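You operate a simulated robot arm through the tools that you are given. There is no shell and no other tool.

You are at the controls of a simulated robot arm. One attempt, no reset.

## Task
Put things in order on the top of the short plywood bench. At the end: the grey knurled coupler stands where the brown wooden dust brush stood; the purple rack screw tub (marked "SCREWS") is on the mix board; the yellow round adapter stands on top of the teal mic flag (marked "QIRWATEL"); the brown wooden dust brush stands where the purple mic flag (marked "TARUCELO") stood; the purple mic flag stands on top of the bagged talk card; whatever was shut is shut again. Leave all else as you found it, and nothing knocked over.

The check looks at the end state, three seconds after you hand in, the way a careful person would. Anything else that was tipped, shoved, dropped, spilled or broken makes it a failure.

## Robot
A 6-joint arm with a two-finger gripper, fixed in place. Base frame: the origin is at the foot of the arm, x ahead of it, y to its left, z up; the work surface is at about z = 0. Readings come in m, degrees, newtons and seconds.
With the tool pointing down near the work surface it reaches from about 0.18 to 0.48 m from the base axis. Its first joint turns from -66.0 to 66.0 degrees. Payload 1.76 kg.
Tool frame: the origin (TCP) lies between the finger pads and is the grasp point; the fingertips stand 0.029 m ahead of it; z points along the fingers, y is the line along which they close. The gripper opens to 0.082 m; its body begins 0.058 m behind the TCP.
Orientation is told as [roll, pitch, yaw] about the base's x, y, z axes, in that order, counted from this pose: with the fingers straight down and closing along the base's y, the tool's x points along the base's -x, its y along +y and its z along -z.

## Interface
- The arm moves only by the tool play_rows. Its argument "moves" is text: rows parted by semicolons, each of 7 numbers parted by spaces: the shift along the tool's x, y, z in cm, then the turn, a rotation vector about the tool's x, y, z in degrees, then the finger opening in cm, from 0 to 8.2. In form: tx ty tz wx wy wz claw; .... A call has 1 to 20 rows; each row shifts and turns the commanded pose from where the row before left it, along the tool's axes as they then stand. Each row takes 0.2 s and may step no farther than 0.05 m and 8.6 degrees from the row before; otherwise, or with a gripper value out of range, the whole call is refused. A pose out of reach is approached as far as the arm can. The call stops where the force on the tool passes 40 N (or 10 N more than at its start, if that is more) or the arm is blocked; 0.2 s more then pass. The fingers move at their own pace (about 0.2035 m/s each) and stop on an object; they squeeze with about 34 N. The grip force told is the motor's: it shows also when the fingers shut on nothing. Time passes only in rows, and 0.2 s behind the last, so rows that do not move let the fingers close. The reply holds the time, the measured pose of the TCP, the force on the tool along the base axes, the opening and the grip force, in the units named above and with some noise, with the torque about the TCP (base axes, N m) and any sound that the robot's microphone picked up.
- Cameras (640 x 400 px; columns grow to the right, rows downward): "scene" is fixed at [0.065, 0.341, 0.4238]; the picture's right is [-0.68, -0.74, 0.00], its down [-0.42, 0.39, -0.82] and it looks along [0.60, -0.55, -0.58] (base axes); focal length 214 px, centre (320, 200). "wrist" rides on the gripper at [0.079, 0.004, -0.089] in the tool frame; the picture's right is [-0.05, 1.00, 0.00], its down [-0.71, -0.04, -0.71] and it looks along [-0.71, -0.04, 0.71] (tool axes); focal length 256 px, centre (320, 200). There is no depth. A picture from a camera that has moved, and an enlarged one, comes with that camera's place and axes in the base frame and with its lens.
- camera(camera): a new picture of that camera. It takes no simulated time.
- zoom(camera, box): a new picture of the part [left, top, right, bottom] of that camera's present view, enlarged. It takes no simulated time.
- sign_off(): hands the job in; it is judged then, once.

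Nothing tells you positions but the pictures and the camera data. Unless the task says otherwise, let go and move clear before handing in.

The tools are called after ">>>" as name(argument=value, ...) on one line, values as JSON. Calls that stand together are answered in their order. play_rows: Moves the arm, as the interface text tells. Its arguments: {"type":"object","properties":{"moves":{"type":"string"}},"required":["moves"]} The other tools are called the same way: camera (camera) takes a picture; zoom (camera, box) takes an enlarged picture of a part of a camera's view; sign_off () hands the job in.

At the start:

```text
time: 0.0
position: [0.2634, 0.1363, 0.2996]
tcp_rot: [0.1, 0.0, 0.1]
wrist_force: [0.2, -0.1, -0.7]
ft_torque: [0.04, -0.01, -0.01]
gripper_width: 0.0821
gripper_force: 0.1
```

scene: 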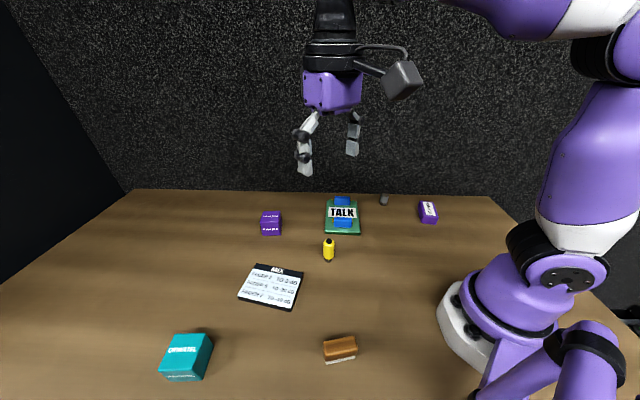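
wrist: 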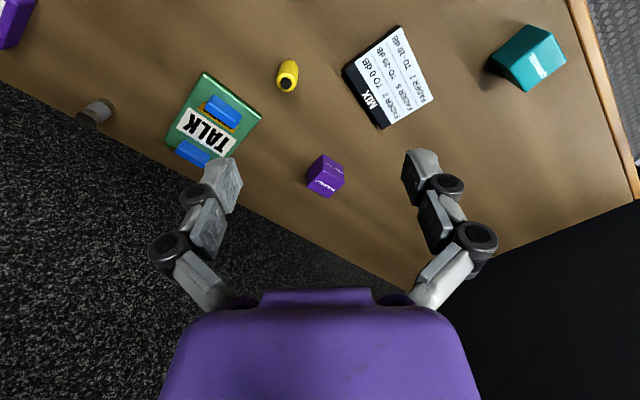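

I see a bench with a teal block, the mix board, a yellow adapter, two purple things, a bagged talk card, a grey coupler and a brown brush. I'll zoom in to identify and locate each one before moving.

>>> zoom(camera="scene", box=[240, 180, 460, 318])

>>> zoom(camera="scene", box=[380, 185, 460, 235])

>>> zoom(camera="scene", box=[240, 195, 320, 245])

>>> zoom(camera="scene", box=[140, 310, 284, 400])

>>> zoom(camera="scene", box=[290, 320, 386, 380])

>>> zoom(camera="wrist", box=[60, 40, 380, 240])

>>> zoom(camera="wrist", box=[320, 0, 640, 200])

```text
2.90 times, centred on (350, 249) of scene
camera zoom: at [0.065, 0.341, 0.4238], right [-0.68, -0.74, 0.0], down [-0.42, 0.39, -0.82], along [0.6, -0.55, -0.58], focal length 622 px, centre (233, 58)
```

zoom: 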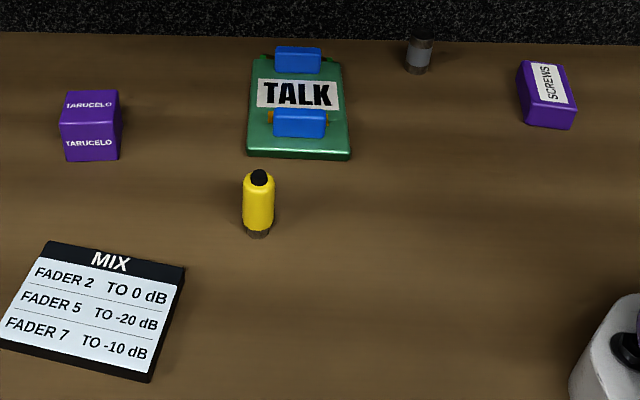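

```text
8.00 times, centred on (420, 210) of scene
camera zoom: at [0.065, 0.341, 0.4238], right [-0.68, -0.74, 0.0], down [-0.42, 0.39, -0.82], along [0.6, -0.55, -0.58], focal length 1716 px, centre (-480, 120)
```

zoom: 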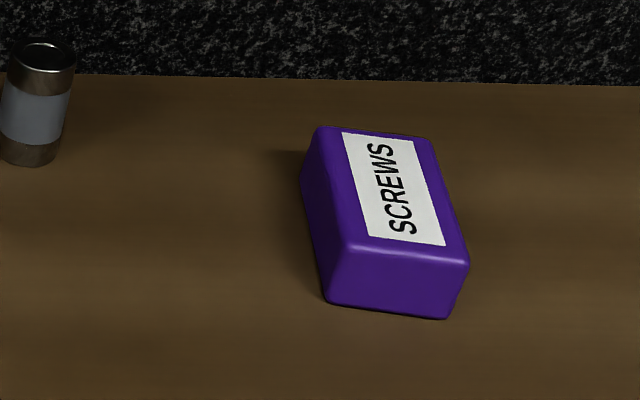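

```text
8.00 times, centred on (280, 220) of scene
camera zoom: at [0.065, 0.341, 0.4238], right [-0.68, -0.74, 0.0], down [-0.42, 0.39, -0.82], along [0.6, -0.55, -0.58], focal length 1716 px, centre (640, 40)
```

zoom: 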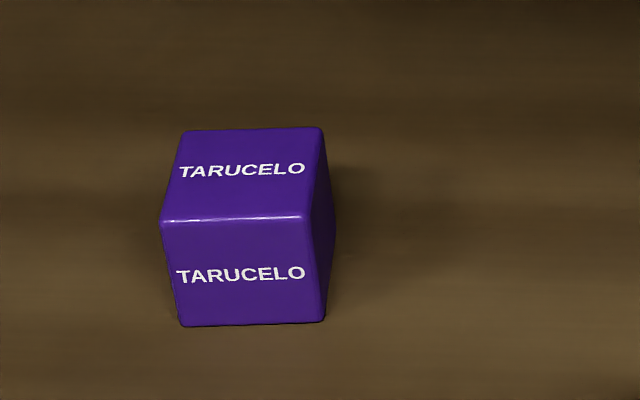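

```text
4.44 times, centred on (212, 355) of scene
camera zoom: at [0.065, 0.341, 0.4238], right [-0.68, -0.74, 0.0], down [-0.42, 0.39, -0.82], along [0.6, -0.55, -0.58], focal length 953 px, centre (800, -489)
```

zoom: 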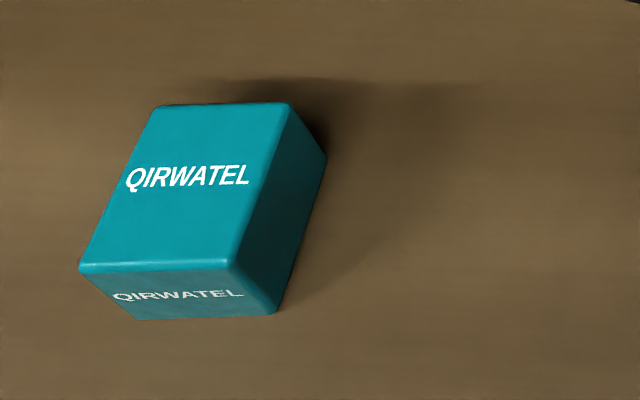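

```text
6.67 times, centred on (338, 350) of scene
camera zoom: at [0.065, 0.341, 0.4238], right [-0.68, -0.74, 0.0], down [-0.42, 0.39, -0.82], along [0.6, -0.55, -0.58], focal length 1430 px, centre (200, -800)
```

zoom: 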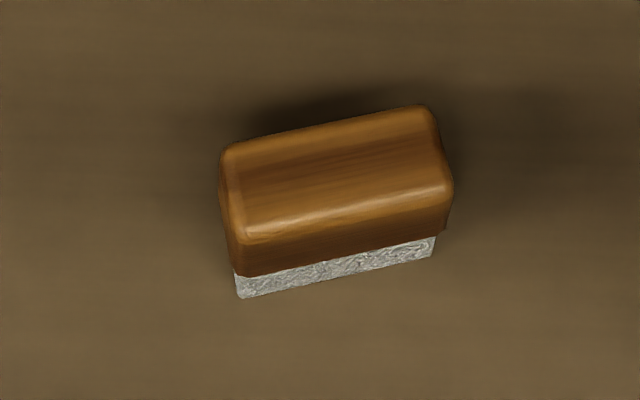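

```text
2.00 times, centred on (220, 140) of wrist
camera zoom: at [0.185, 0.139, 0.3901], right [0.05, 1.0, 0.0], down [0.71, -0.04, 0.71], along [0.71, -0.04, -0.71], focal length 512 px, centre (520, 320)
```

zoom: 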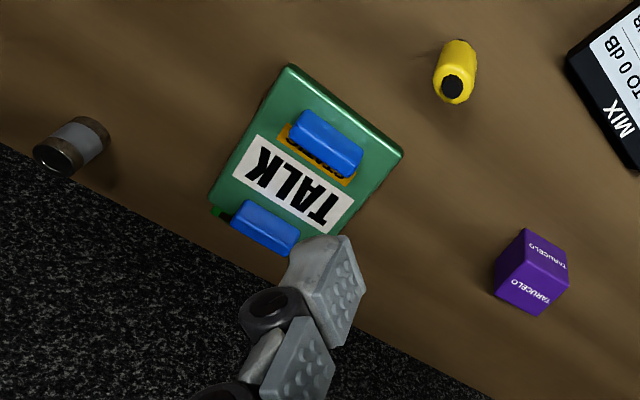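

```text
2.00 times, centred on (480, 100) of wrist
camera zoom: at [0.185, 0.139, 0.3901], right [0.05, 1.0, 0.0], down [0.71, -0.04, 0.71], along [0.71, -0.04, -0.71], focal length 512 px, centre (0, 400)
```

zoom: 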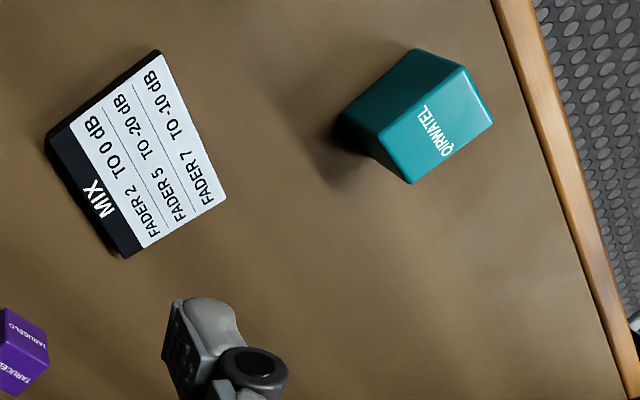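

I take the far objects to be around 0.5 m out: the TARUCELO cube is near (0.49, 0.13) and the QIRWATEL cube near (0.307, 0.405). The brush is near (0.15, 0.22), the coupler near (0.346, -0.21), the screw tub near (0.22, -0.25), and the talk card is centred near (0.395, -0.06). Next I bring the wrist camera closer to the talk card to inspect it.

>>> play_rows(moves="0 -3.95 2.4 0 0 0 8.2; 0 -3.95 2.4 0 0 0 8.2; 0 -3.95 2.4 0 0 0 8.2; 0 -3.95 2.4 0 0 0 8.2; 0 -3.95 2.4 0 0 0 8.2; 0 0 0 0 0 0 8.2")

>>> camera(camera="wrist")

>>> camera(camera="scene")

```text
time: 1.4
position: [0.264, -0.0606, 0.1793]
tcp_rot: [0.1, -0.1, 0.1]
wrist_force: [0.2, -1.0, -0.2]
ft_torque: [0.03, 0.01, 0.0]
gripper_width: 0.0818
gripper_force: 0.1
```

```text
taken
camera wrist: at [0.1853, -0.0569, 0.2683], right [0.05, 1.0, 0.0], down [0.71, -0.04, 0.71], along [0.71, -0.04, -0.71], focal length 256 px, centre (320, 200)
```

wrist: 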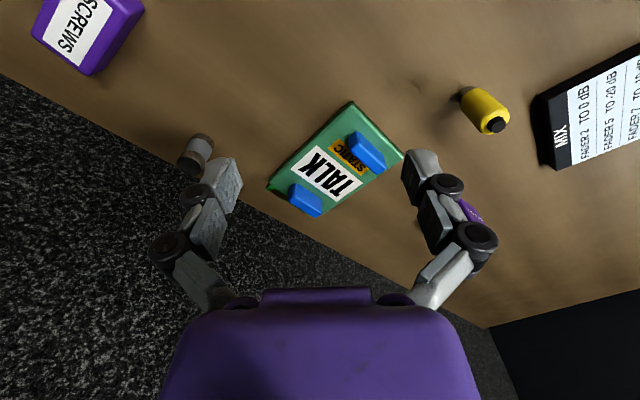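

```text
taken
```

scene: 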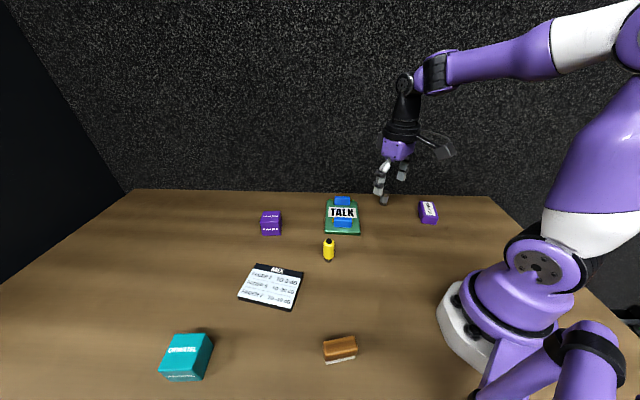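

>>> zoom(camera="wrist", box=[240, 90, 416, 225])

>>> zoom(camera="scene", box=[310, 190, 374, 240])

```text
2.96 times, centred on (328, 158) of wrist
camera zoom: at [0.1853, -0.0569, 0.2683], right [0.05, 1.0, 0.0], down [0.71, -0.04, 0.71], along [0.71, -0.04, -0.71], focal length 758 px, centre (296, 326)
```

zoom: 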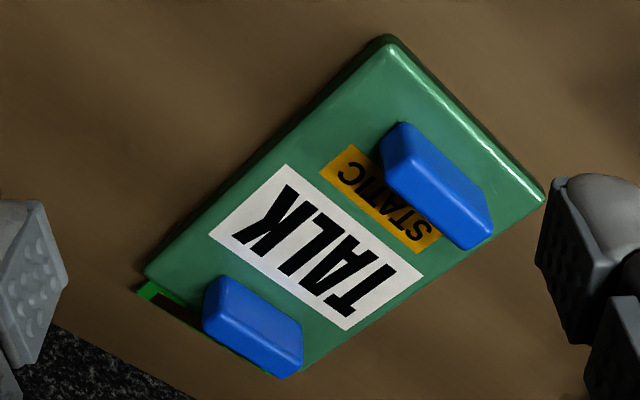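

```text
8.00 times, centred on (342, 215) of scene
camera zoom: at [0.065, 0.341, 0.4238], right [-0.68, -0.74, 0.0], down [-0.42, 0.39, -0.82], along [0.6, -0.55, -0.58], focal length 1716 px, centre (144, 80)
```

zoom: 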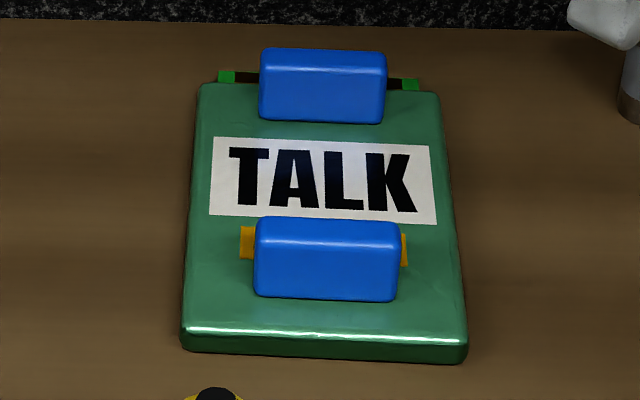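

The "bagged talk card" is a flat green bag with two raised blue connectors, leaving a clear gap of about 8 cm between them over the TALK label. Nothing on the bench looks like it needs opening. I'll move toward the purple TARUCELO cube, turn about 50° to line up with its faces and tilt outward for reach, then look again.

>>> play_rows(moves="-2.4 3.5 0 0 0 0 8.2; -2.4 3.5 0 0 0 0 8.2; -2.4 3.5 0 0 0 0 8.2; -2.4 3.5 0 0 0 0 8.2; 0 0 0 0 0 -8.33 8.2; 0 0 0 0 0 -8.33 8.2; 0 0 0 0 0 -8.33 8.2; 0 0 0 0 0 -8.33 8.2; 0 0 0 0 0 -8.33 8.2; 0 0 0 0 0 -8.35 8.2; 0 0 0 0 -6.67 0 8.2; 0 0 0 0 -6.67 0 8.2; 0 0 0 0 -6.66 0 8.2; 0 0 0 0 0 0 8.2")

>>> camera(camera="wrist")

>>> camera(camera="scene")

```text
time: 4.4
position: [0.3599, 0.0782, 0.1804]
tcp_rot: [0.1, -20.1, 50.0]
wrist_force: [-1.3, 0.0, 0.2]
ft_torque: [0.0, 0.0, 0.04]
gripper_width: 0.0821
gripper_force: 0.1
```

```text
taken
camera wrist: at [0.2898, -0.0003, 0.2373], right [-0.73, 0.68, 0.02], down [0.3, 0.3, 0.91], along [0.61, 0.67, -0.42], focal length 256 px, centre (320, 200)
```

wrist: 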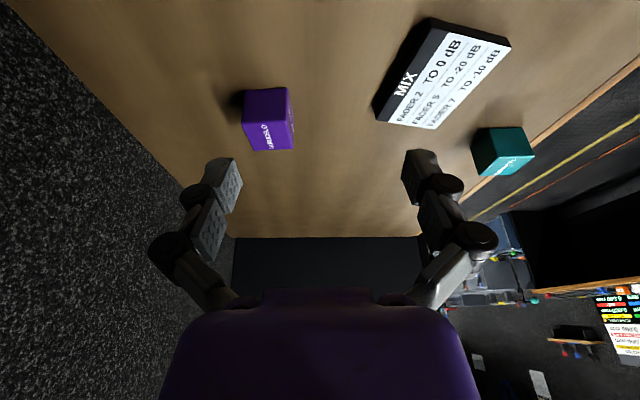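

```text
taken
```

scene: 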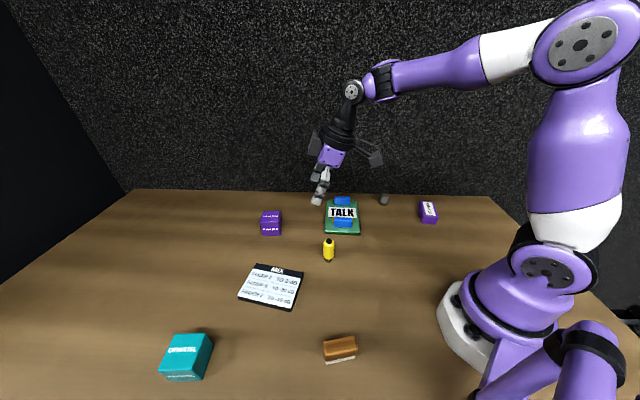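

The purple cube's edges look nearly square to the gripper at this yaw. I'll zoom in to measure its position and orientation precisely.

>>> zoom(camera="wrist", box=[220, 70, 316, 170])

```text
4.00 times, centred on (268, 120) of wrist
camera zoom: at [0.2898, -0.0003, 0.2373], right [-0.73, 0.68, 0.02], down [0.3, 0.3, 0.91], along [0.61, 0.67, -0.42], focal length 1024 px, centre (528, 520)
```

zoom: 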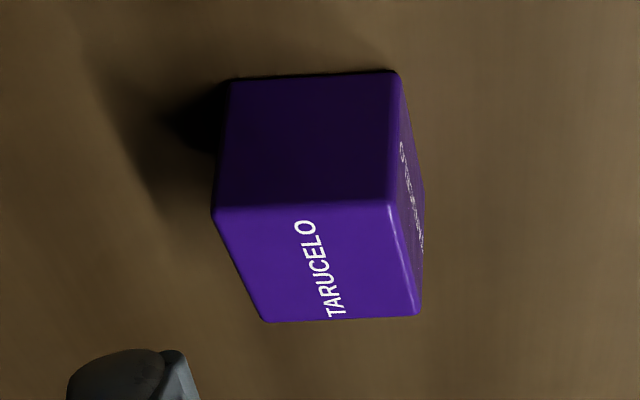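

Cube measured: centre about (0.488, 0.134), 4.8 cm wide, 4.9 cm tall, faces at 50°. I move to a pre-grasp point 10 cm back along the tilted tool axis.

>>> play_rows(moves="-2.28 -2.08 2.58 0 0 0 8.2; -2.28 -2.08 2.58 0 0 0 8.2; -2.27 -2.09 2.58 0 0 0 8.2; 0 0 0 0 0 0 8.2; 0 0 0 0 0 0 8.2")

>>> camera(camera="wrist")

>>> camera(camera="scene")

```text
time: 5.6
position: [0.4672, 0.1095, 0.1303]
tcp_rot: [0.1, -20.0, 50.1]
wrist_force: [0.1, 0.5, -0.3]
ft_torque: [-0.03, 0.02, -0.04]
gripper_width: 0.0822
gripper_force: 0.1
```

```text
taken
camera wrist: at [0.3964, 0.0292, 0.1884], right [-0.73, 0.68, 0.02], down [0.3, 0.3, 0.91], along [0.61, 0.67, -0.42], focal length 256 px, centre (320, 200)
```

wrist: 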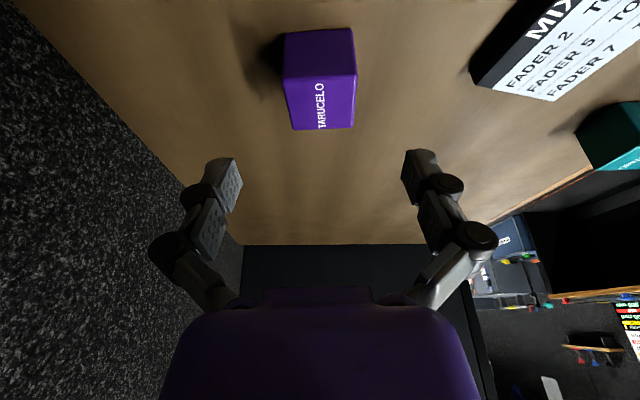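

```text
taken
```

scene: 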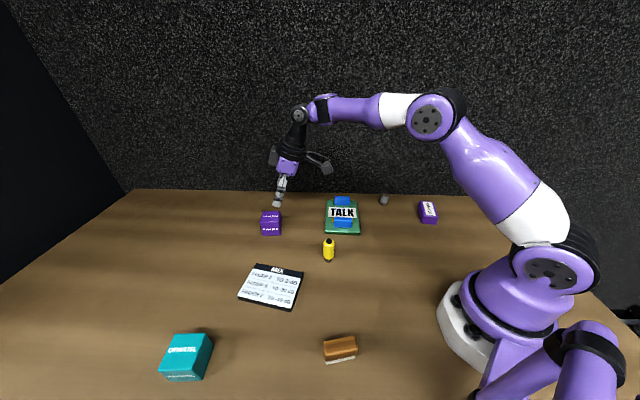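

The cube sits on the gripper's centre column. I advance along the tool axis and close on it.

>>> play_rows(moves="0 0 3 0 0 0 8.2; 0 0 3 0 0 0 8.2; 0 0 2 0 0 0 8.2; 0 0 1.9 0 0 0 8.2; 0 0 0 0 0 0 8.2")

>>> camera(camera="wrist")

>>> zoom(camera="scene", box=[230, 160, 326, 240])

```text
time: 6.8
position: [0.4876, 0.1345, 0.0383]
tcp_rot: [0.1, -20.0, 50.1]
wrist_force: [0.5, -0.7, 0.0]
ft_torque: [-0.01, 0.0, 0.01]
gripper_width: 0.0819
gripper_force: 0.0
```

```text
taken
camera wrist: at [0.4174, 0.0561, 0.095], right [-0.73, 0.68, 0.02], down [0.3, 0.3, 0.91], along [0.61, 0.67, -0.42], focal length 256 px, centre (320, 200)
```

wrist: 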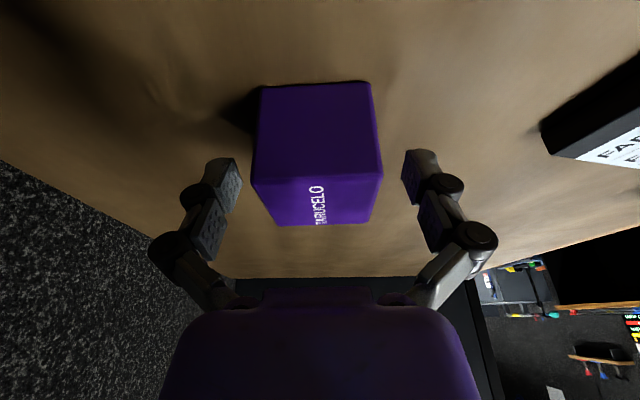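

```text
5.00 times, centred on (278, 200) of scene
camera zoom: at [0.065, 0.341, 0.4238], right [-0.68, -0.74, 0.0], down [-0.42, 0.39, -0.82], along [0.6, -0.55, -0.58], focal length 1072 px, centre (530, 200)
```

zoom: 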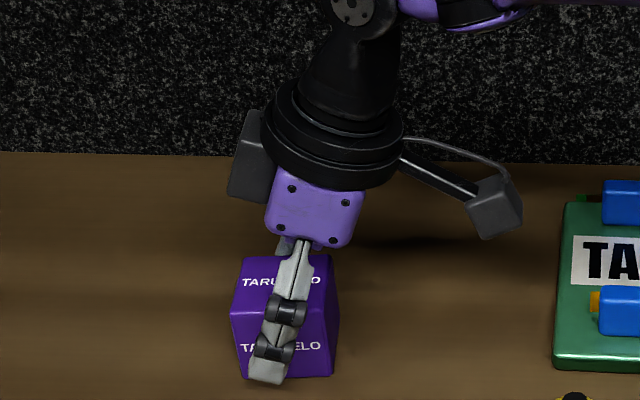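

The fingers straddle the cube with clearance. I close now.

>>> play_rows(moves="0 0 0 0 0 0 5.5; 0 0 0 0 0 0 4.0; 0 0 0 0 0 0 4.0; 0 0 0 0 0 0 4.0")

```text
time: 7.8
position: [0.4887, 0.1351, 0.0376]
tcp_rot: [0.0, -20.1, 50.0]
wrist_force: [-1.9, -0.2, 5.6]
ft_torque: [0.0, 0.01, 0.0]
gripper_width: 0.0489
gripper_force: 34.2
```

Gripped at 4.9 cm. Lifting straight up.

>>> play_rows(moves="-0.68 0 -1.88 0 0 0 4.0; -1.54 0 -4.23 0 0 0 4.0; -1.54 0 -4.23 0 0 0 4.0; -1.03 0 -2.82 0 0 0 4.0; 0 0 0 0 0 0 4.0")

>>> camera(camera="wrist")

>>> camera(camera="scene")

```text
time: 9.0
position: [0.4766, 0.1176, 0.1592]
tcp_rot: [0.0, -20.0, 49.9]
wrist_force: [-0.1, 0.1, -0.9]
ft_torque: [-0.05, 0.0, 0.01]
gripper_width: 0.0485
gripper_force: 34.3
out of reach, approached as far as the arm can: row 3, 4
```

```text
taken
camera wrist: at [0.4063, 0.0382, 0.2163], right [-0.73, 0.68, 0.02], down [0.3, 0.3, 0.91], along [0.61, 0.67, -0.42], focal length 256 px, centre (320, 200)
```

wrist: 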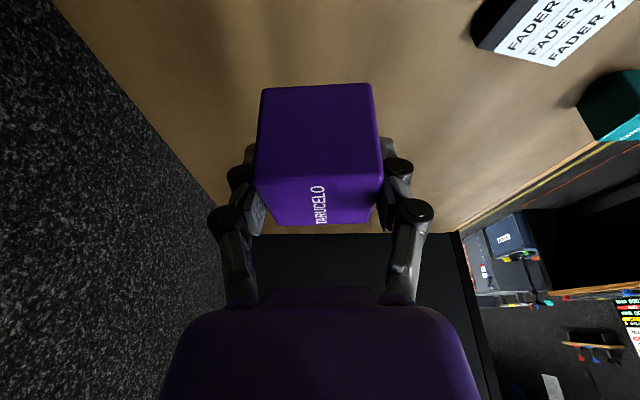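

```text
taken
```

scene: 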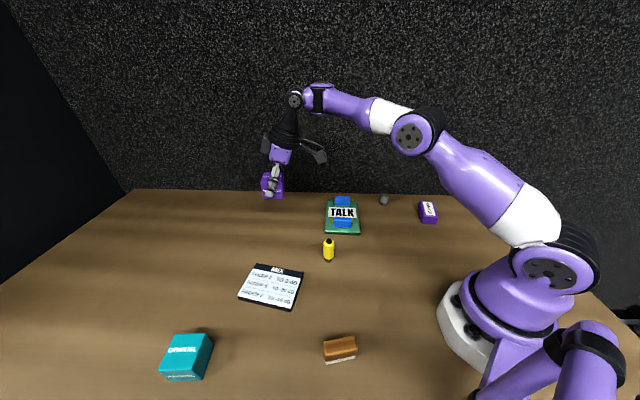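

The cube is held upright. The arm hit its reach limit at that height, so I pull back toward the talk card and then turn about the vertical to yaw -45°, which puts the fingers on the open sides of the label area.

>>> play_rows(moves="3.58 -0.04 -1.3 0 0 0 4.0; 3.58 -0.04 -1.3 0 0 0 4.0; 3.58 -0.04 -1.3 0 0 0 4.0; 3.58 -0.04 -1.3 0 0 0 4.0; 0 0 0 2.707 0 7.44 4.0; 0 0 0 2.707 0 7.44 4.0; 0 0 0 2.707 0 7.44 4.0; 0 0 0 2.707 0 7.44 4.0; 0 0 0 2.707 0 7.44 4.0; 0 0 0 2.707 0 7.44 4.0; 0 0 0 2.707 0 7.44 4.0; 0 0 0 2.707 0 7.44 4.0; 0 0 0 2.707 0 7.44 4.0; 0 0 0 2.707 0 7.44 4.0; 0 0 0 2.707 0 7.44 4.0; 0 0 0 2.707 0 7.44 4.0; 0 0 0 0 0 0 4.0")

>>> camera(camera="wrist")

>>> camera(camera="scene")

```text
time: 12.6
position: [0.3815, -0.0028, 0.1583]
tcp_rot: [0.0, -20.0, -45.2]
wrist_force: [1.1, -0.1, 0.0]
ft_torque: [-0.03, 0.03, 0.02]
gripper_width: 0.0487
gripper_force: 34.5
```

```text
taken
camera wrist: at [0.3104, 0.0738, 0.2163], right [0.74, 0.67, 0.02], down [0.27, -0.33, 0.91], along [0.61, -0.67, -0.42], focal length 256 px, centre (320, 200)
```

wrist: 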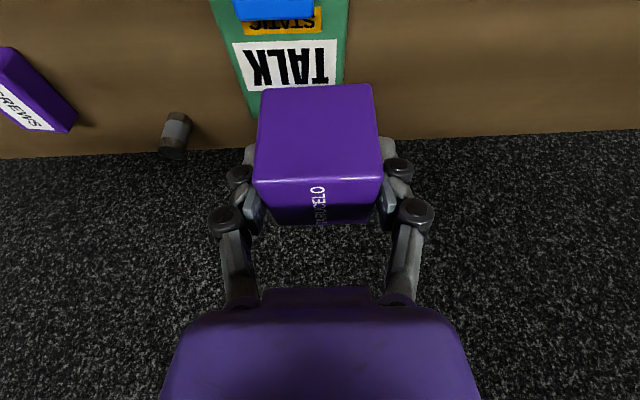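

```text
taken
```

scene: 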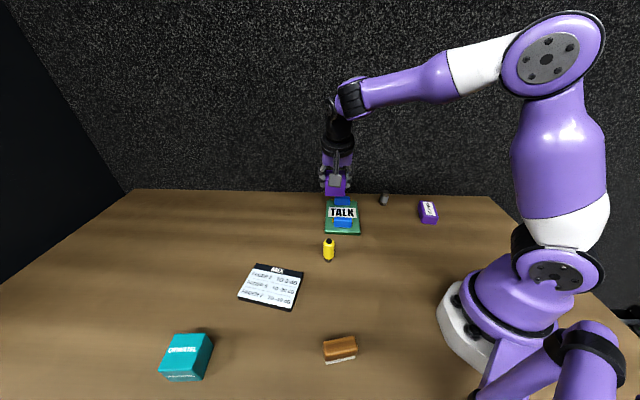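

The commanded pose followed the reached one, so tracking is consistent. I zoom on the card to fix the placement spot.

>>> zoom(camera="wrist", box=[190, 0, 382, 120])

>>> zoom(camera="scene", box=[302, 170, 382, 220])

```text
3.33 times, centred on (286, 60) of wrist
camera zoom: at [0.3104, 0.0738, 0.2163], right [0.74, 0.67, 0.02], down [0.27, -0.33, 0.91], along [0.61, -0.67, -0.42], focal length 853 px, centre (433, 667)
```

zoom: 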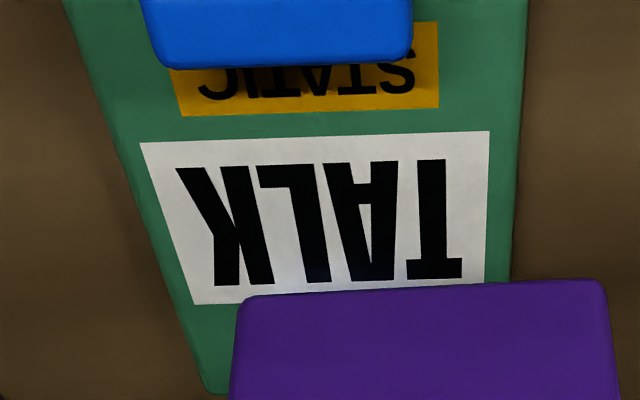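

```text
8.00 times, centred on (342, 195) of scene
camera zoom: at [0.065, 0.341, 0.4238], right [-0.68, -0.74, 0.0], down [-0.42, 0.39, -0.82], along [0.6, -0.55, -0.58], focal length 1716 px, centre (144, 240)
```

zoom: 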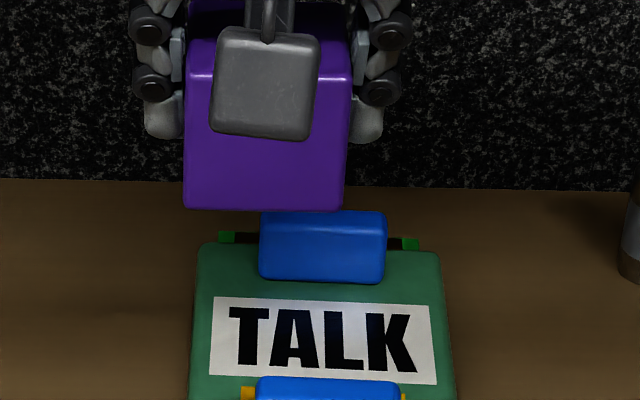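

The label is about 8.5 × 4.9 cm and centred near (0.397, -0.059), with clear space before both blue connectors. I'll move directly over it at z = 0.10.

>>> play_rows(moves="-1.42 -1.43 3.62 0 0 0 4.0; -1.41 -1.42 3.61 0 0 0 4.0; 0 0 0 0 0 0 4.0; 0 0 0 0 0 0 4.0")

>>> camera(camera="wrist")

>>> zoom(camera="scene", box=[302, 180, 382, 230])

```text
time: 13.6
position: [0.3974, -0.0604, 0.101]
tcp_rot: [0.1, -19.9, -45.1]
wrist_force: [0.8, -0.9, -0.7]
ft_torque: [0.03, 0.0, 0.01]
gripper_width: 0.0488
gripper_force: 34.1
```

```text
taken
camera wrist: at [0.3271, 0.0161, 0.1574], right [0.74, 0.67, 0.02], down [0.27, -0.33, 0.91], along [0.61, -0.67, -0.42], focal length 256 px, centre (320, 200)
```

wrist: 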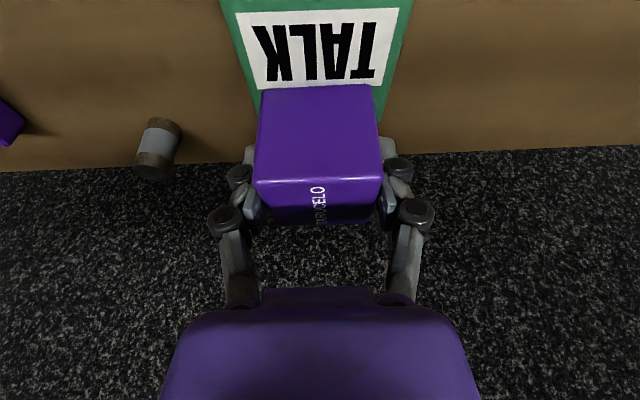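

```text
8.00 times, centred on (342, 205) of scene
camera zoom: at [0.065, 0.341, 0.4238], right [-0.68, -0.74, 0.0], down [-0.42, 0.39, -0.82], along [0.6, -0.55, -0.58], focal length 1716 px, centre (144, 160)
```

zoom: 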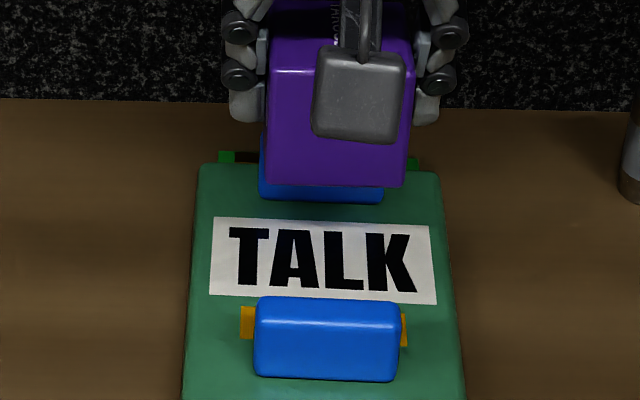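

Well aligned over the label. I descend vertically to just above contact.

>>> play_rows(moves="0.68 0 1.88 0 0 0 4.0; 0.58 0 1.6 0 0 0 4.0; 0 0 0 0 0 0 4.0")

>>> zoom(camera="scene", box=[302, 185, 382, 235])

>>> camera(camera="wrist")

```text
time: 14.4
position: [0.3973, -0.0581, 0.0641]
tcp_rot: [0.0, -20.1, -45.0]
wrist_force: [0.1, 0.5, -0.6]
ft_torque: [-0.02, 0.0, -0.03]
gripper_width: 0.0488
gripper_force: 34.1
```

```text
8.00 times, centred on (342, 210) of scene
camera zoom: at [0.065, 0.341, 0.4238], right [-0.68, -0.74, 0.0], down [-0.42, 0.39, -0.82], along [0.6, -0.55, -0.58], focal length 1716 px, centre (144, 120)
```

zoom: 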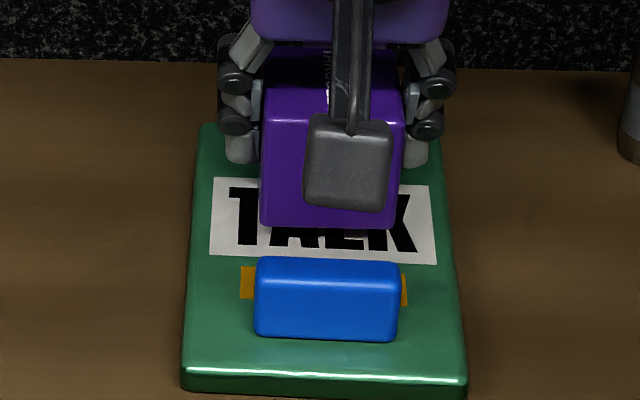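

```text
taken
camera wrist: at [0.3267, 0.0172, 0.1208], right [0.74, 0.67, 0.02], down [0.27, -0.33, 0.91], along [0.61, -0.67, -0.42], focal length 256 px, centre (320, 200)
```

wrist: 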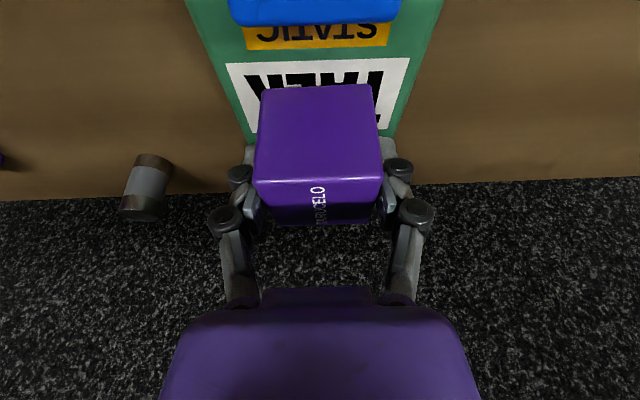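

Good alignment. I continue down in small steps, watching the force for contact.

>>> play_rows(moves="0.103 0 0.282 0 0 0 4.0; 0.103 0 0.282 0 0 0 4.0; 0.103 0 0.282 0 0 0 4.0; 0 0 0 0 0 0 4.0")

```text
time: 15.4
position: [0.397, -0.0593, 0.0545]
tcp_rot: [0.0, -19.9, -45.0]
wrist_force: [0.6, -0.3, 0.2]
ft_torque: [-0.01, -0.01, 0.01]
gripper_width: 0.0487
gripper_force: 33.7
```

>>> play_rows(moves="0.068 0 0.188 0 0 0 4.0; 0 0 0 0 0 0 4.0")

>>> zoom(camera="scene", box=[302, 185, 382, 235])

```text
time: 16.0
position: [0.397, -0.0587, 0.0529]
tcp_rot: [-0.1, -20.0, -45.1]
wrist_force: [0.7, 0.6, -0.2]
ft_torque: [-0.02, -0.01, -0.02]
gripper_width: 0.0488
gripper_force: 34.9
```

```text
8.00 times, centred on (342, 210) of scene
camera zoom: at [0.065, 0.341, 0.4238], right [-0.68, -0.74, 0.0], down [-0.42, 0.39, -0.82], along [0.6, -0.55, -0.58], focal length 1716 px, centre (144, 120)
```

zoom: 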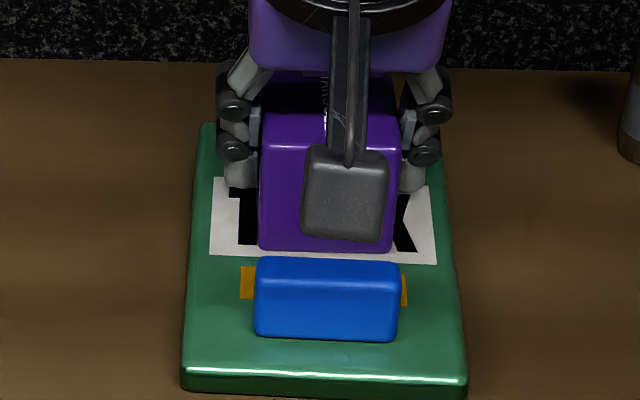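

>>> play_rows(moves="0.051 0 0.141 0 0 0 4.0; 0 0 0 0 0 0 4.0")

```text
time: 16.6
position: [0.3975, -0.0588, 0.0522]
tcp_rot: [0.2, -20.1, -45.1]
wrist_force: [-3.9, 1.6, 21.2]
ft_torque: [0.04, 0.14, -0.01]
gripper_width: 0.0488
gripper_force: 34.4
```

Contact with the bag surface (21 N upward). I relax slightly, open, and back out along the tool axis.

>>> play_rows(moves="-0.027 0 -0.075 0 0 0 4.0; 0 0 0 0 0 0 4.6; 0 0 0 0 0 0 5.2; 0 0 0 0 0 0 7.0; 0 0 0 0 0 0 7.4")

>>> camera(camera="wrist")

>>> zoom(camera="scene", box=[302, 185, 382, 235])

```text
time: 17.8
position: [0.3971, -0.0592, 0.0526]
tcp_rot: [0.1, -19.9, -45.0]
wrist_force: [0.0, -0.4, 0.7]
ft_torque: [-0.01, 0.01, -0.01]
gripper_width: 0.0741
gripper_force: 0.1
```

```text
taken
camera wrist: at [0.3264, 0.0173, 0.1088], right [0.74, 0.67, 0.02], down [0.27, -0.33, 0.91], along [0.61, -0.67, -0.42], focal length 256 px, centre (320, 200)
```

wrist: 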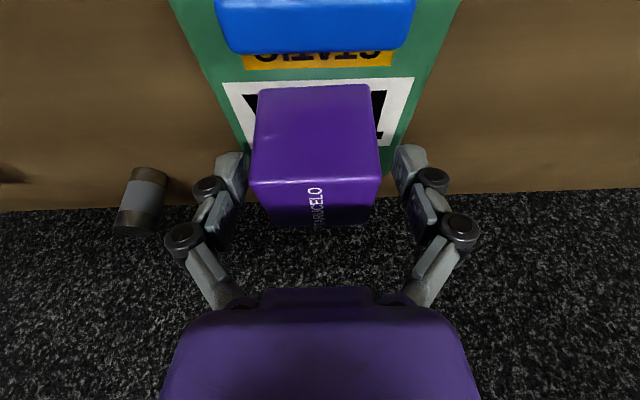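

```text
8.00 times, centred on (342, 210) of scene
camera zoom: at [0.065, 0.341, 0.4238], right [-0.68, -0.74, 0.0], down [-0.42, 0.39, -0.82], along [0.6, -0.55, -0.58], focal length 1716 px, centre (144, 120)
```

zoom: 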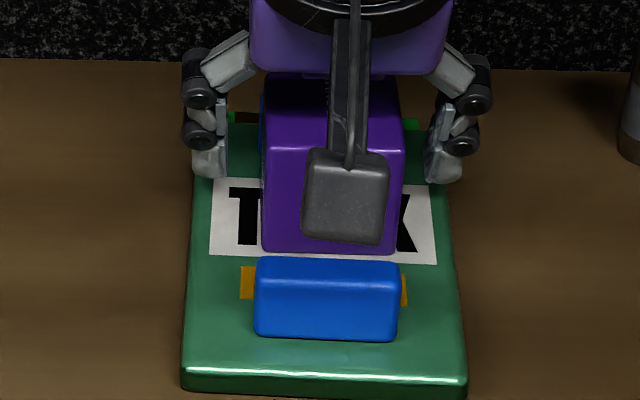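

The purple flag now stands on the talk card between the connectors. I back out and turn toward the brush.

>>> play_rows(moves="0 0 -2 0 0 0 7.4; 0 0 -3 0 0 0 7.8; 0 0 -4 0 0 0 8.2; 0 0 -3.5 0 0 0 8.2; 0 0 0 -2.907 0 -7.988 8.2; 0 0 0 -2.907 0 -7.988 8.2; 0 0 0 -2.907 0 -7.988 8.2; 0 0 0 -2.907 0 -7.988 8.2; 0 0 0 -2.907 0 -7.988 8.2; 0 0 0 -2.907 0 -7.988 8.2; 0 0 0 -2.907 0 -7.988 8.2; 0 0 0 -2.907 0 -7.988 8.2; 0 0 0 -2.907 0 -7.988 8.2; 0 0 0 -2.907 0 -7.988 8.2; 0 0 0 -2.907 0 -7.988 8.2; 0 0 0 -2.907 0 -7.988 8.2; 0 0 0 0 0 0 8.2")

>>> camera(camera="scene")

>>> camera(camera="wrist")

```text
time: 21.4
position: [0.3682, -0.0287, 0.17]
tcp_rot: [0.2, -20.0, 57.0]
wrist_force: [-0.1, 0.0, -0.8]
ft_torque: [-0.02, -0.01, 0.01]
gripper_width: 0.0819
gripper_force: 0.0
```

```text
taken
```

scene: 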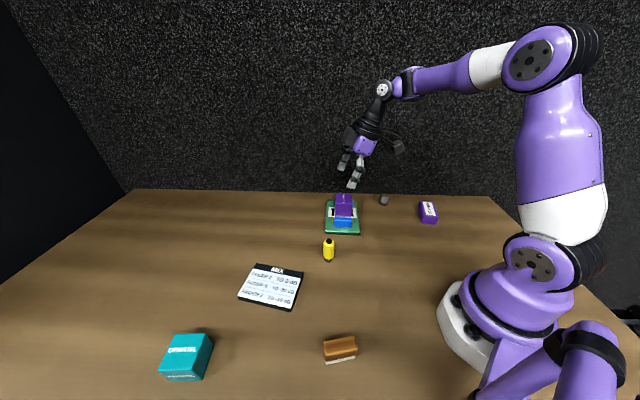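

```text
taken
camera wrist: at [0.307, -0.1163, 0.2262], right [-0.81, 0.58, 0.02], down [0.26, 0.33, 0.91], along [0.52, 0.74, -0.42], focal length 256 px, centre (320, 200)
```

wrist: 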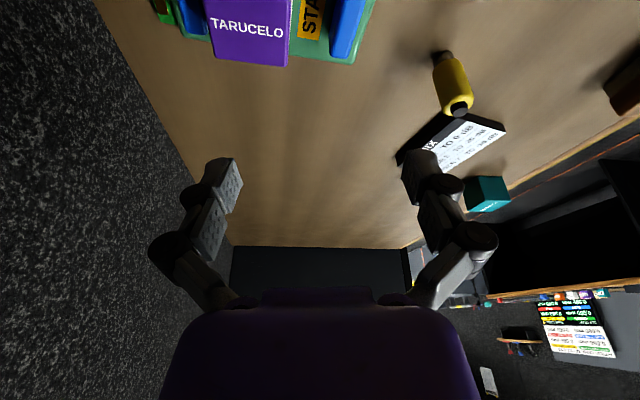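

The purple flag is standing on the card. Now I move across to the brush area.

>>> play_rows(moves="-0.7 4.457 0.256 0 0 0 8.2; -0.7 4.457 0.256 0 0 0 8.2; -0.7 4.457 0.256 0 0 0 8.2; -0.7 4.457 0.256 0 0 0 8.2; -0.7 4.457 0.256 0 0 0 8.2; -0.7 4.457 0.256 0 0 0 8.2; -0.7 4.457 0.256 0 0 0 8.2; 0 0 0 0 0 0 8.2")

>>> camera(camera="wrist")

>>> camera(camera="scene")

```text
time: 23.2
position: [0.1351, 0.1848, 0.1697]
tcp_rot: [0.0, -19.9, 57.0]
wrist_force: [0.1, -0.2, -0.4]
ft_torque: [-0.03, -0.01, 0.0]
gripper_width: 0.0819
gripper_force: 0.0
```

```text
taken
camera wrist: at [0.0754, 0.0975, 0.2264], right [-0.81, 0.59, 0.02], down [0.26, 0.33, 0.91], along [0.53, 0.74, -0.42], focal length 256 px, centre (320, 200)
```

wrist: 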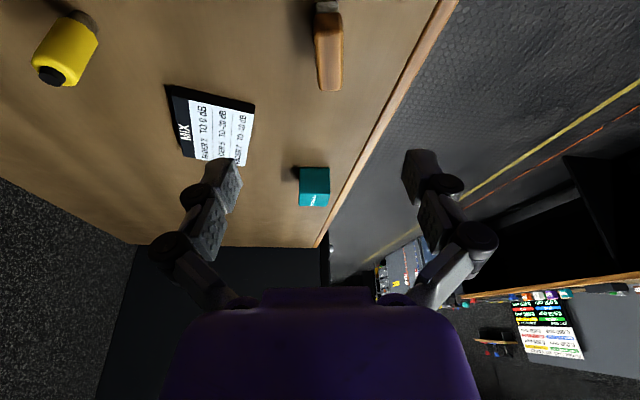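

```text
taken
```

scene: 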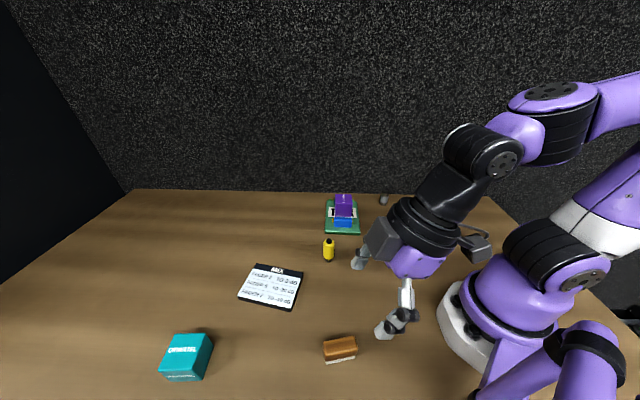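

Reachable here with the same tilt. I zoom on the brush for exact position and heading.

>>> zoom(camera="wrist", box=[248, 0, 408, 100])

>>> zoom(camera="scene", box=[308, 330, 372, 370])

```text
4.00 times, centred on (328, 50) of wrist
camera zoom: at [0.0754, 0.0975, 0.2264], right [-0.81, 0.59, 0.02], down [0.26, 0.33, 0.91], along [0.53, 0.74, -0.42], focal length 1024 px, centre (288, 800)
```

zoom: 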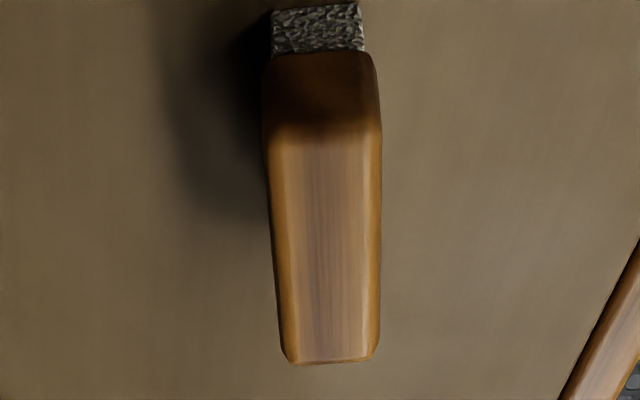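

```text
10.00 times, centred on (340, 350) of scene
camera zoom: at [0.065, 0.341, 0.4238], right [-0.68, -0.74, 0.0], down [-0.42, 0.39, -0.82], along [0.6, -0.55, -0.58], focal length 2145 px, centre (120, -1300)
```

zoom: 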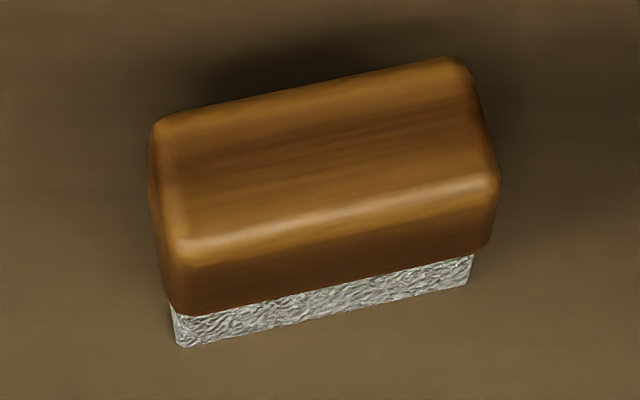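

Brush measured: centre about (0.149, 0.219), 4.9 cm long at 58°, 2.3 cm thick, 4 cm tall. I move to the pre-grasp point and check centring.

>>> play_rows(moves="1.51 0.68 3.68 0 0 0 8.2; 0 0 0 0 0 0 8.2; 0 0 0 0 0 0 8.2")

>>> camera(camera="wrist")

```text
time: 24.0
position: [0.1282, 0.1884, 0.1301]
tcp_rot: [0.1, -20.1, 57.1]
wrist_force: [1.0, 0.1, 0.0]
ft_torque: [-0.04, -0.01, 0.02]
gripper_width: 0.0819
gripper_force: 0.1
```

```text
taken
camera wrist: at [0.0684, 0.1011, 0.1872], right [-0.81, 0.59, 0.02], down [0.26, 0.33, 0.91], along [0.52, 0.74, -0.42], focal length 256 px, centre (320, 200)
```

wrist: 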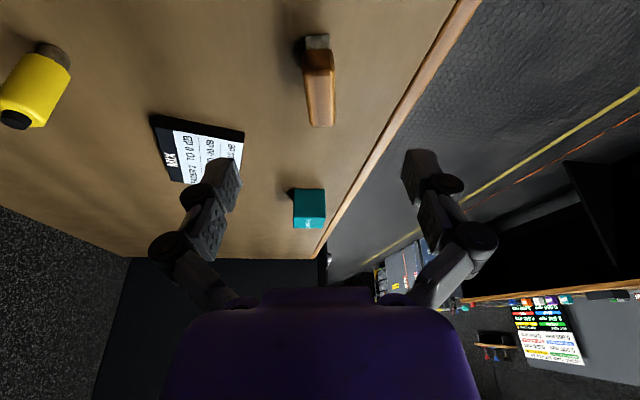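

Centred. Advancing and closing on the brush.

>>> play_rows(moves="0 0 3.5 0 0 0 7.0; 0 0 3 0 0 0 6.0; 0 0 2 0 0 0 6.0; 0 0 1.5 0 0 0 6.0; 0 0 0 0 0 0 6.0")

>>> camera(camera="wrist")

>>> zoom(camera="scene", box=[280, 300, 440, 400])

```text
time: 25.2
position: [0.1465, 0.2162, 0.0373]
tcp_rot: [0.2, -20.2, 57.0]
wrist_force: [-0.4, -0.5, -0.2]
ft_torque: [-0.02, 0.01, 0.0]
gripper_width: 0.0598
gripper_force: 0.1
```

```text
taken
camera wrist: at [0.0868, 0.129, 0.0935], right [-0.81, 0.58, 0.02], down [0.26, 0.33, 0.91], along [0.52, 0.74, -0.42], focal length 256 px, centre (320, 200)
```

wrist: 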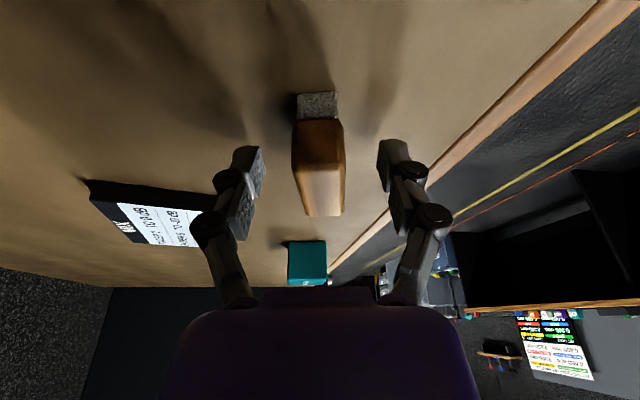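

```text
4.00 times, centred on (360, 350) of scene
camera zoom: at [0.065, 0.341, 0.4238], right [-0.68, -0.74, 0.0], down [-0.42, 0.39, -0.82], along [0.6, -0.55, -0.58], focal length 858 px, centre (160, -400)
```

zoom: 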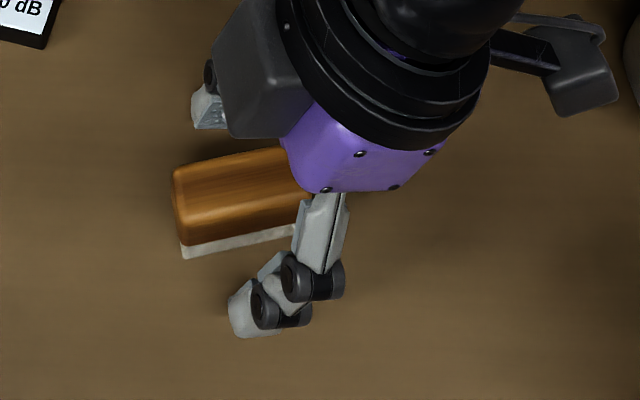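

Positioned properly around the brush. Closing.

>>> play_rows(moves="0 0 0 0 0 0 3.5; 0 0 0 0 0 0 1.6; 0 0 0 0 0 0 1.6; 0 0 0 0 0 0 1.6")

>>> camera(camera="wrist")

```text
time: 26.2
position: [0.1473, 0.2154, 0.0364]
tcp_rot: [0.1, -20.1, 57.0]
wrist_force: [1.2, -0.2, 1.1]
ft_torque: [0.06, -0.05, 0.01]
gripper_width: 0.0207
gripper_force: 33.8
```

```text
taken
camera wrist: at [0.0867, 0.129, 0.0937], right [-0.81, 0.59, 0.02], down [0.26, 0.33, 0.91], along [0.52, 0.74, -0.42], focal length 256 px, centre (320, 200)
```

wrist: 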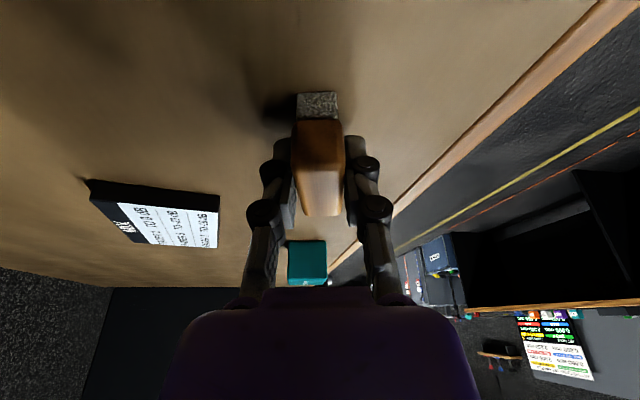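

Gripped at 2.1 cm. Lifting straight up.

>>> play_rows(moves="-0.51 0 -1.41 0 0 0 1.6; -1.2 0 -3.29 0 0 0 1.6; -1.2 0 -3.29 0 0 0 1.6; -1.2 0 -3.29 0 0 0 1.6; 0 0 0 0 0 0 1.6")

>>> camera(camera="wrist")

>>> camera(camera="scene")

```text
time: 27.4
position: [0.1469, 0.2166, 0.158]
tcp_rot: [0.1, -20.0, 57.0]
wrist_force: [0.1, -0.7, -0.3]
ft_torque: [-0.03, -0.01, 0.04]
gripper_width: 0.0206
gripper_force: 33.8
```

```text
taken
camera wrist: at [0.0867, 0.1294, 0.2145], right [-0.81, 0.58, 0.02], down [0.26, 0.33, 0.91], along [0.52, 0.74, -0.42], focal length 256 px, centre (320, 200)
```

wrist: 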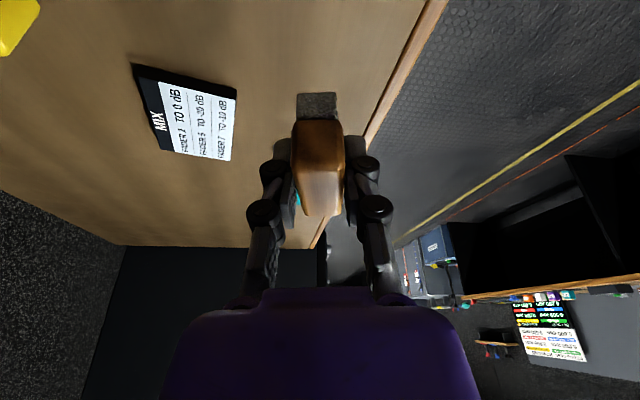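

```text
taken
```

scene: 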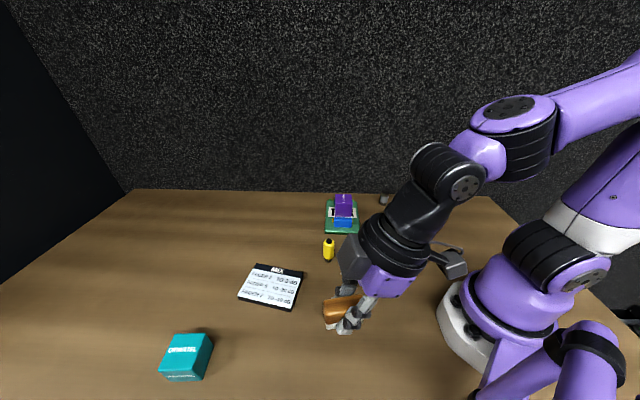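

Brush held upright. I turn toward the purple flag's old spot and carry it over.

>>> play_rows(moves="0 0 0 2.736 0 7.518 1.6; 0 0 0 2.736 0 7.518 1.6; 0 0 0 2.736 0 7.518 1.6; 0 0 0 2.736 0 7.518 1.6; 0 0 0 2.736 0 7.518 1.6; -3.423 -2.27 1.366 0 0 0 1.6; -3.423 -2.27 1.366 0 0 0 1.6; -3.423 -2.27 1.366 0 0 0 1.6; -3.423 -2.27 1.366 0 0 0 1.6; -3.423 -2.27 1.366 0 0 0 1.6; -3.423 -2.27 1.366 0 0 0 1.6; -3.423 -2.27 1.366 0 0 0 1.6; 0 0 0 0 0 0 1.6; 0 0 0 0 0 0 1.6")

>>> camera(camera="wrist")

>>> camera(camera="scene")

```text
time: 30.4
position: [0.467, 0.1255, 0.144]
tcp_rot: [0.1, -20.0, 17.0]
wrist_force: [-0.4, 0.3, -1.1]
ft_torque: [-0.03, -0.01, -0.03]
gripper_width: 0.0204
gripper_force: 33.9
out of reach, approached as far as the arm can: row 3, 4, 5
```

```text
taken
camera wrist: at [0.3643, 0.0978, 0.2016], right [-0.24, 0.97, 0.02], down [0.41, 0.09, 0.91], along [0.88, 0.23, -0.42], focal length 256 px, centre (320, 200)
```

wrist: 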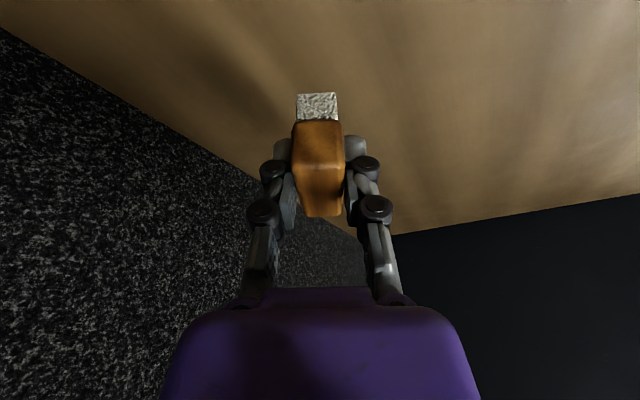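

```text
taken
```

scene: 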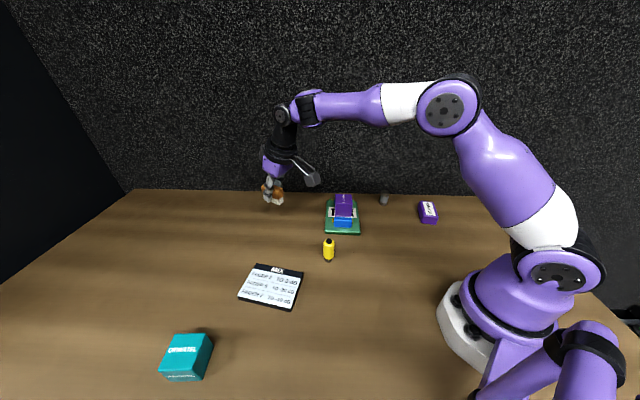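

The brush is near its target. Moving above the exact spot at low height.

>>> play_rows(moves="0.31 0.085 3.555 0 0 0 1.6; 0.31 0.085 3.555 0 0 0 1.6; 0 0 0 0 0 0 1.6; 0 0 0 0 0 0 1.6")

>>> zoom(camera="scene", box=[230, 180, 326, 240])

```text
time: 31.4
position: [0.4828, 0.1307, 0.0763]
tcp_rot: [0.1, -20.0, 17.1]
wrist_force: [0.5, -0.3, 0.2]
ft_torque: [-0.01, 0.01, 0.02]
gripper_width: 0.0204
gripper_force: 33.6
```

```text
6.67 times, centred on (278, 210) of scene
camera zoom: at [0.065, 0.341, 0.4238], right [-0.68, -0.74, 0.0], down [-0.42, 0.39, -0.82], along [0.6, -0.55, -0.58], focal length 1430 px, centre (600, 133)
```

zoom: 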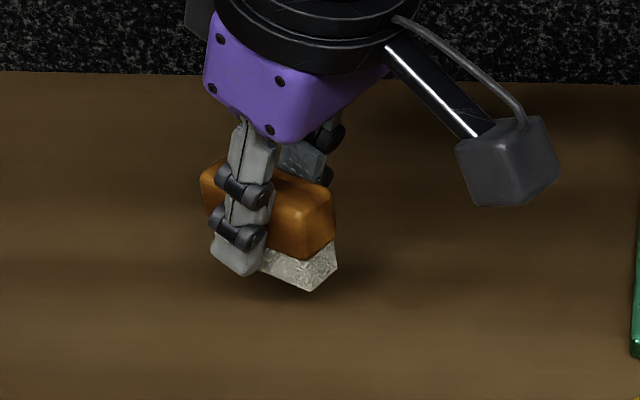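

Descending gently toward the bench.

>>> play_rows(moves="0.57 0.04 1.75 0 0 0 1.6; 0.57 0.04 1.75 0 0 0 1.6; 0 0 0 0 0 0 1.6")

```text
time: 32.2
position: [0.4811, 0.1342, 0.0395]
tcp_rot: [0.1, -20.0, 17.0]
wrist_force: [0.0, 0.0, -0.6]
ft_torque: [0.03, -0.02, 0.02]
gripper_width: 0.0204
gripper_force: 33.4
```

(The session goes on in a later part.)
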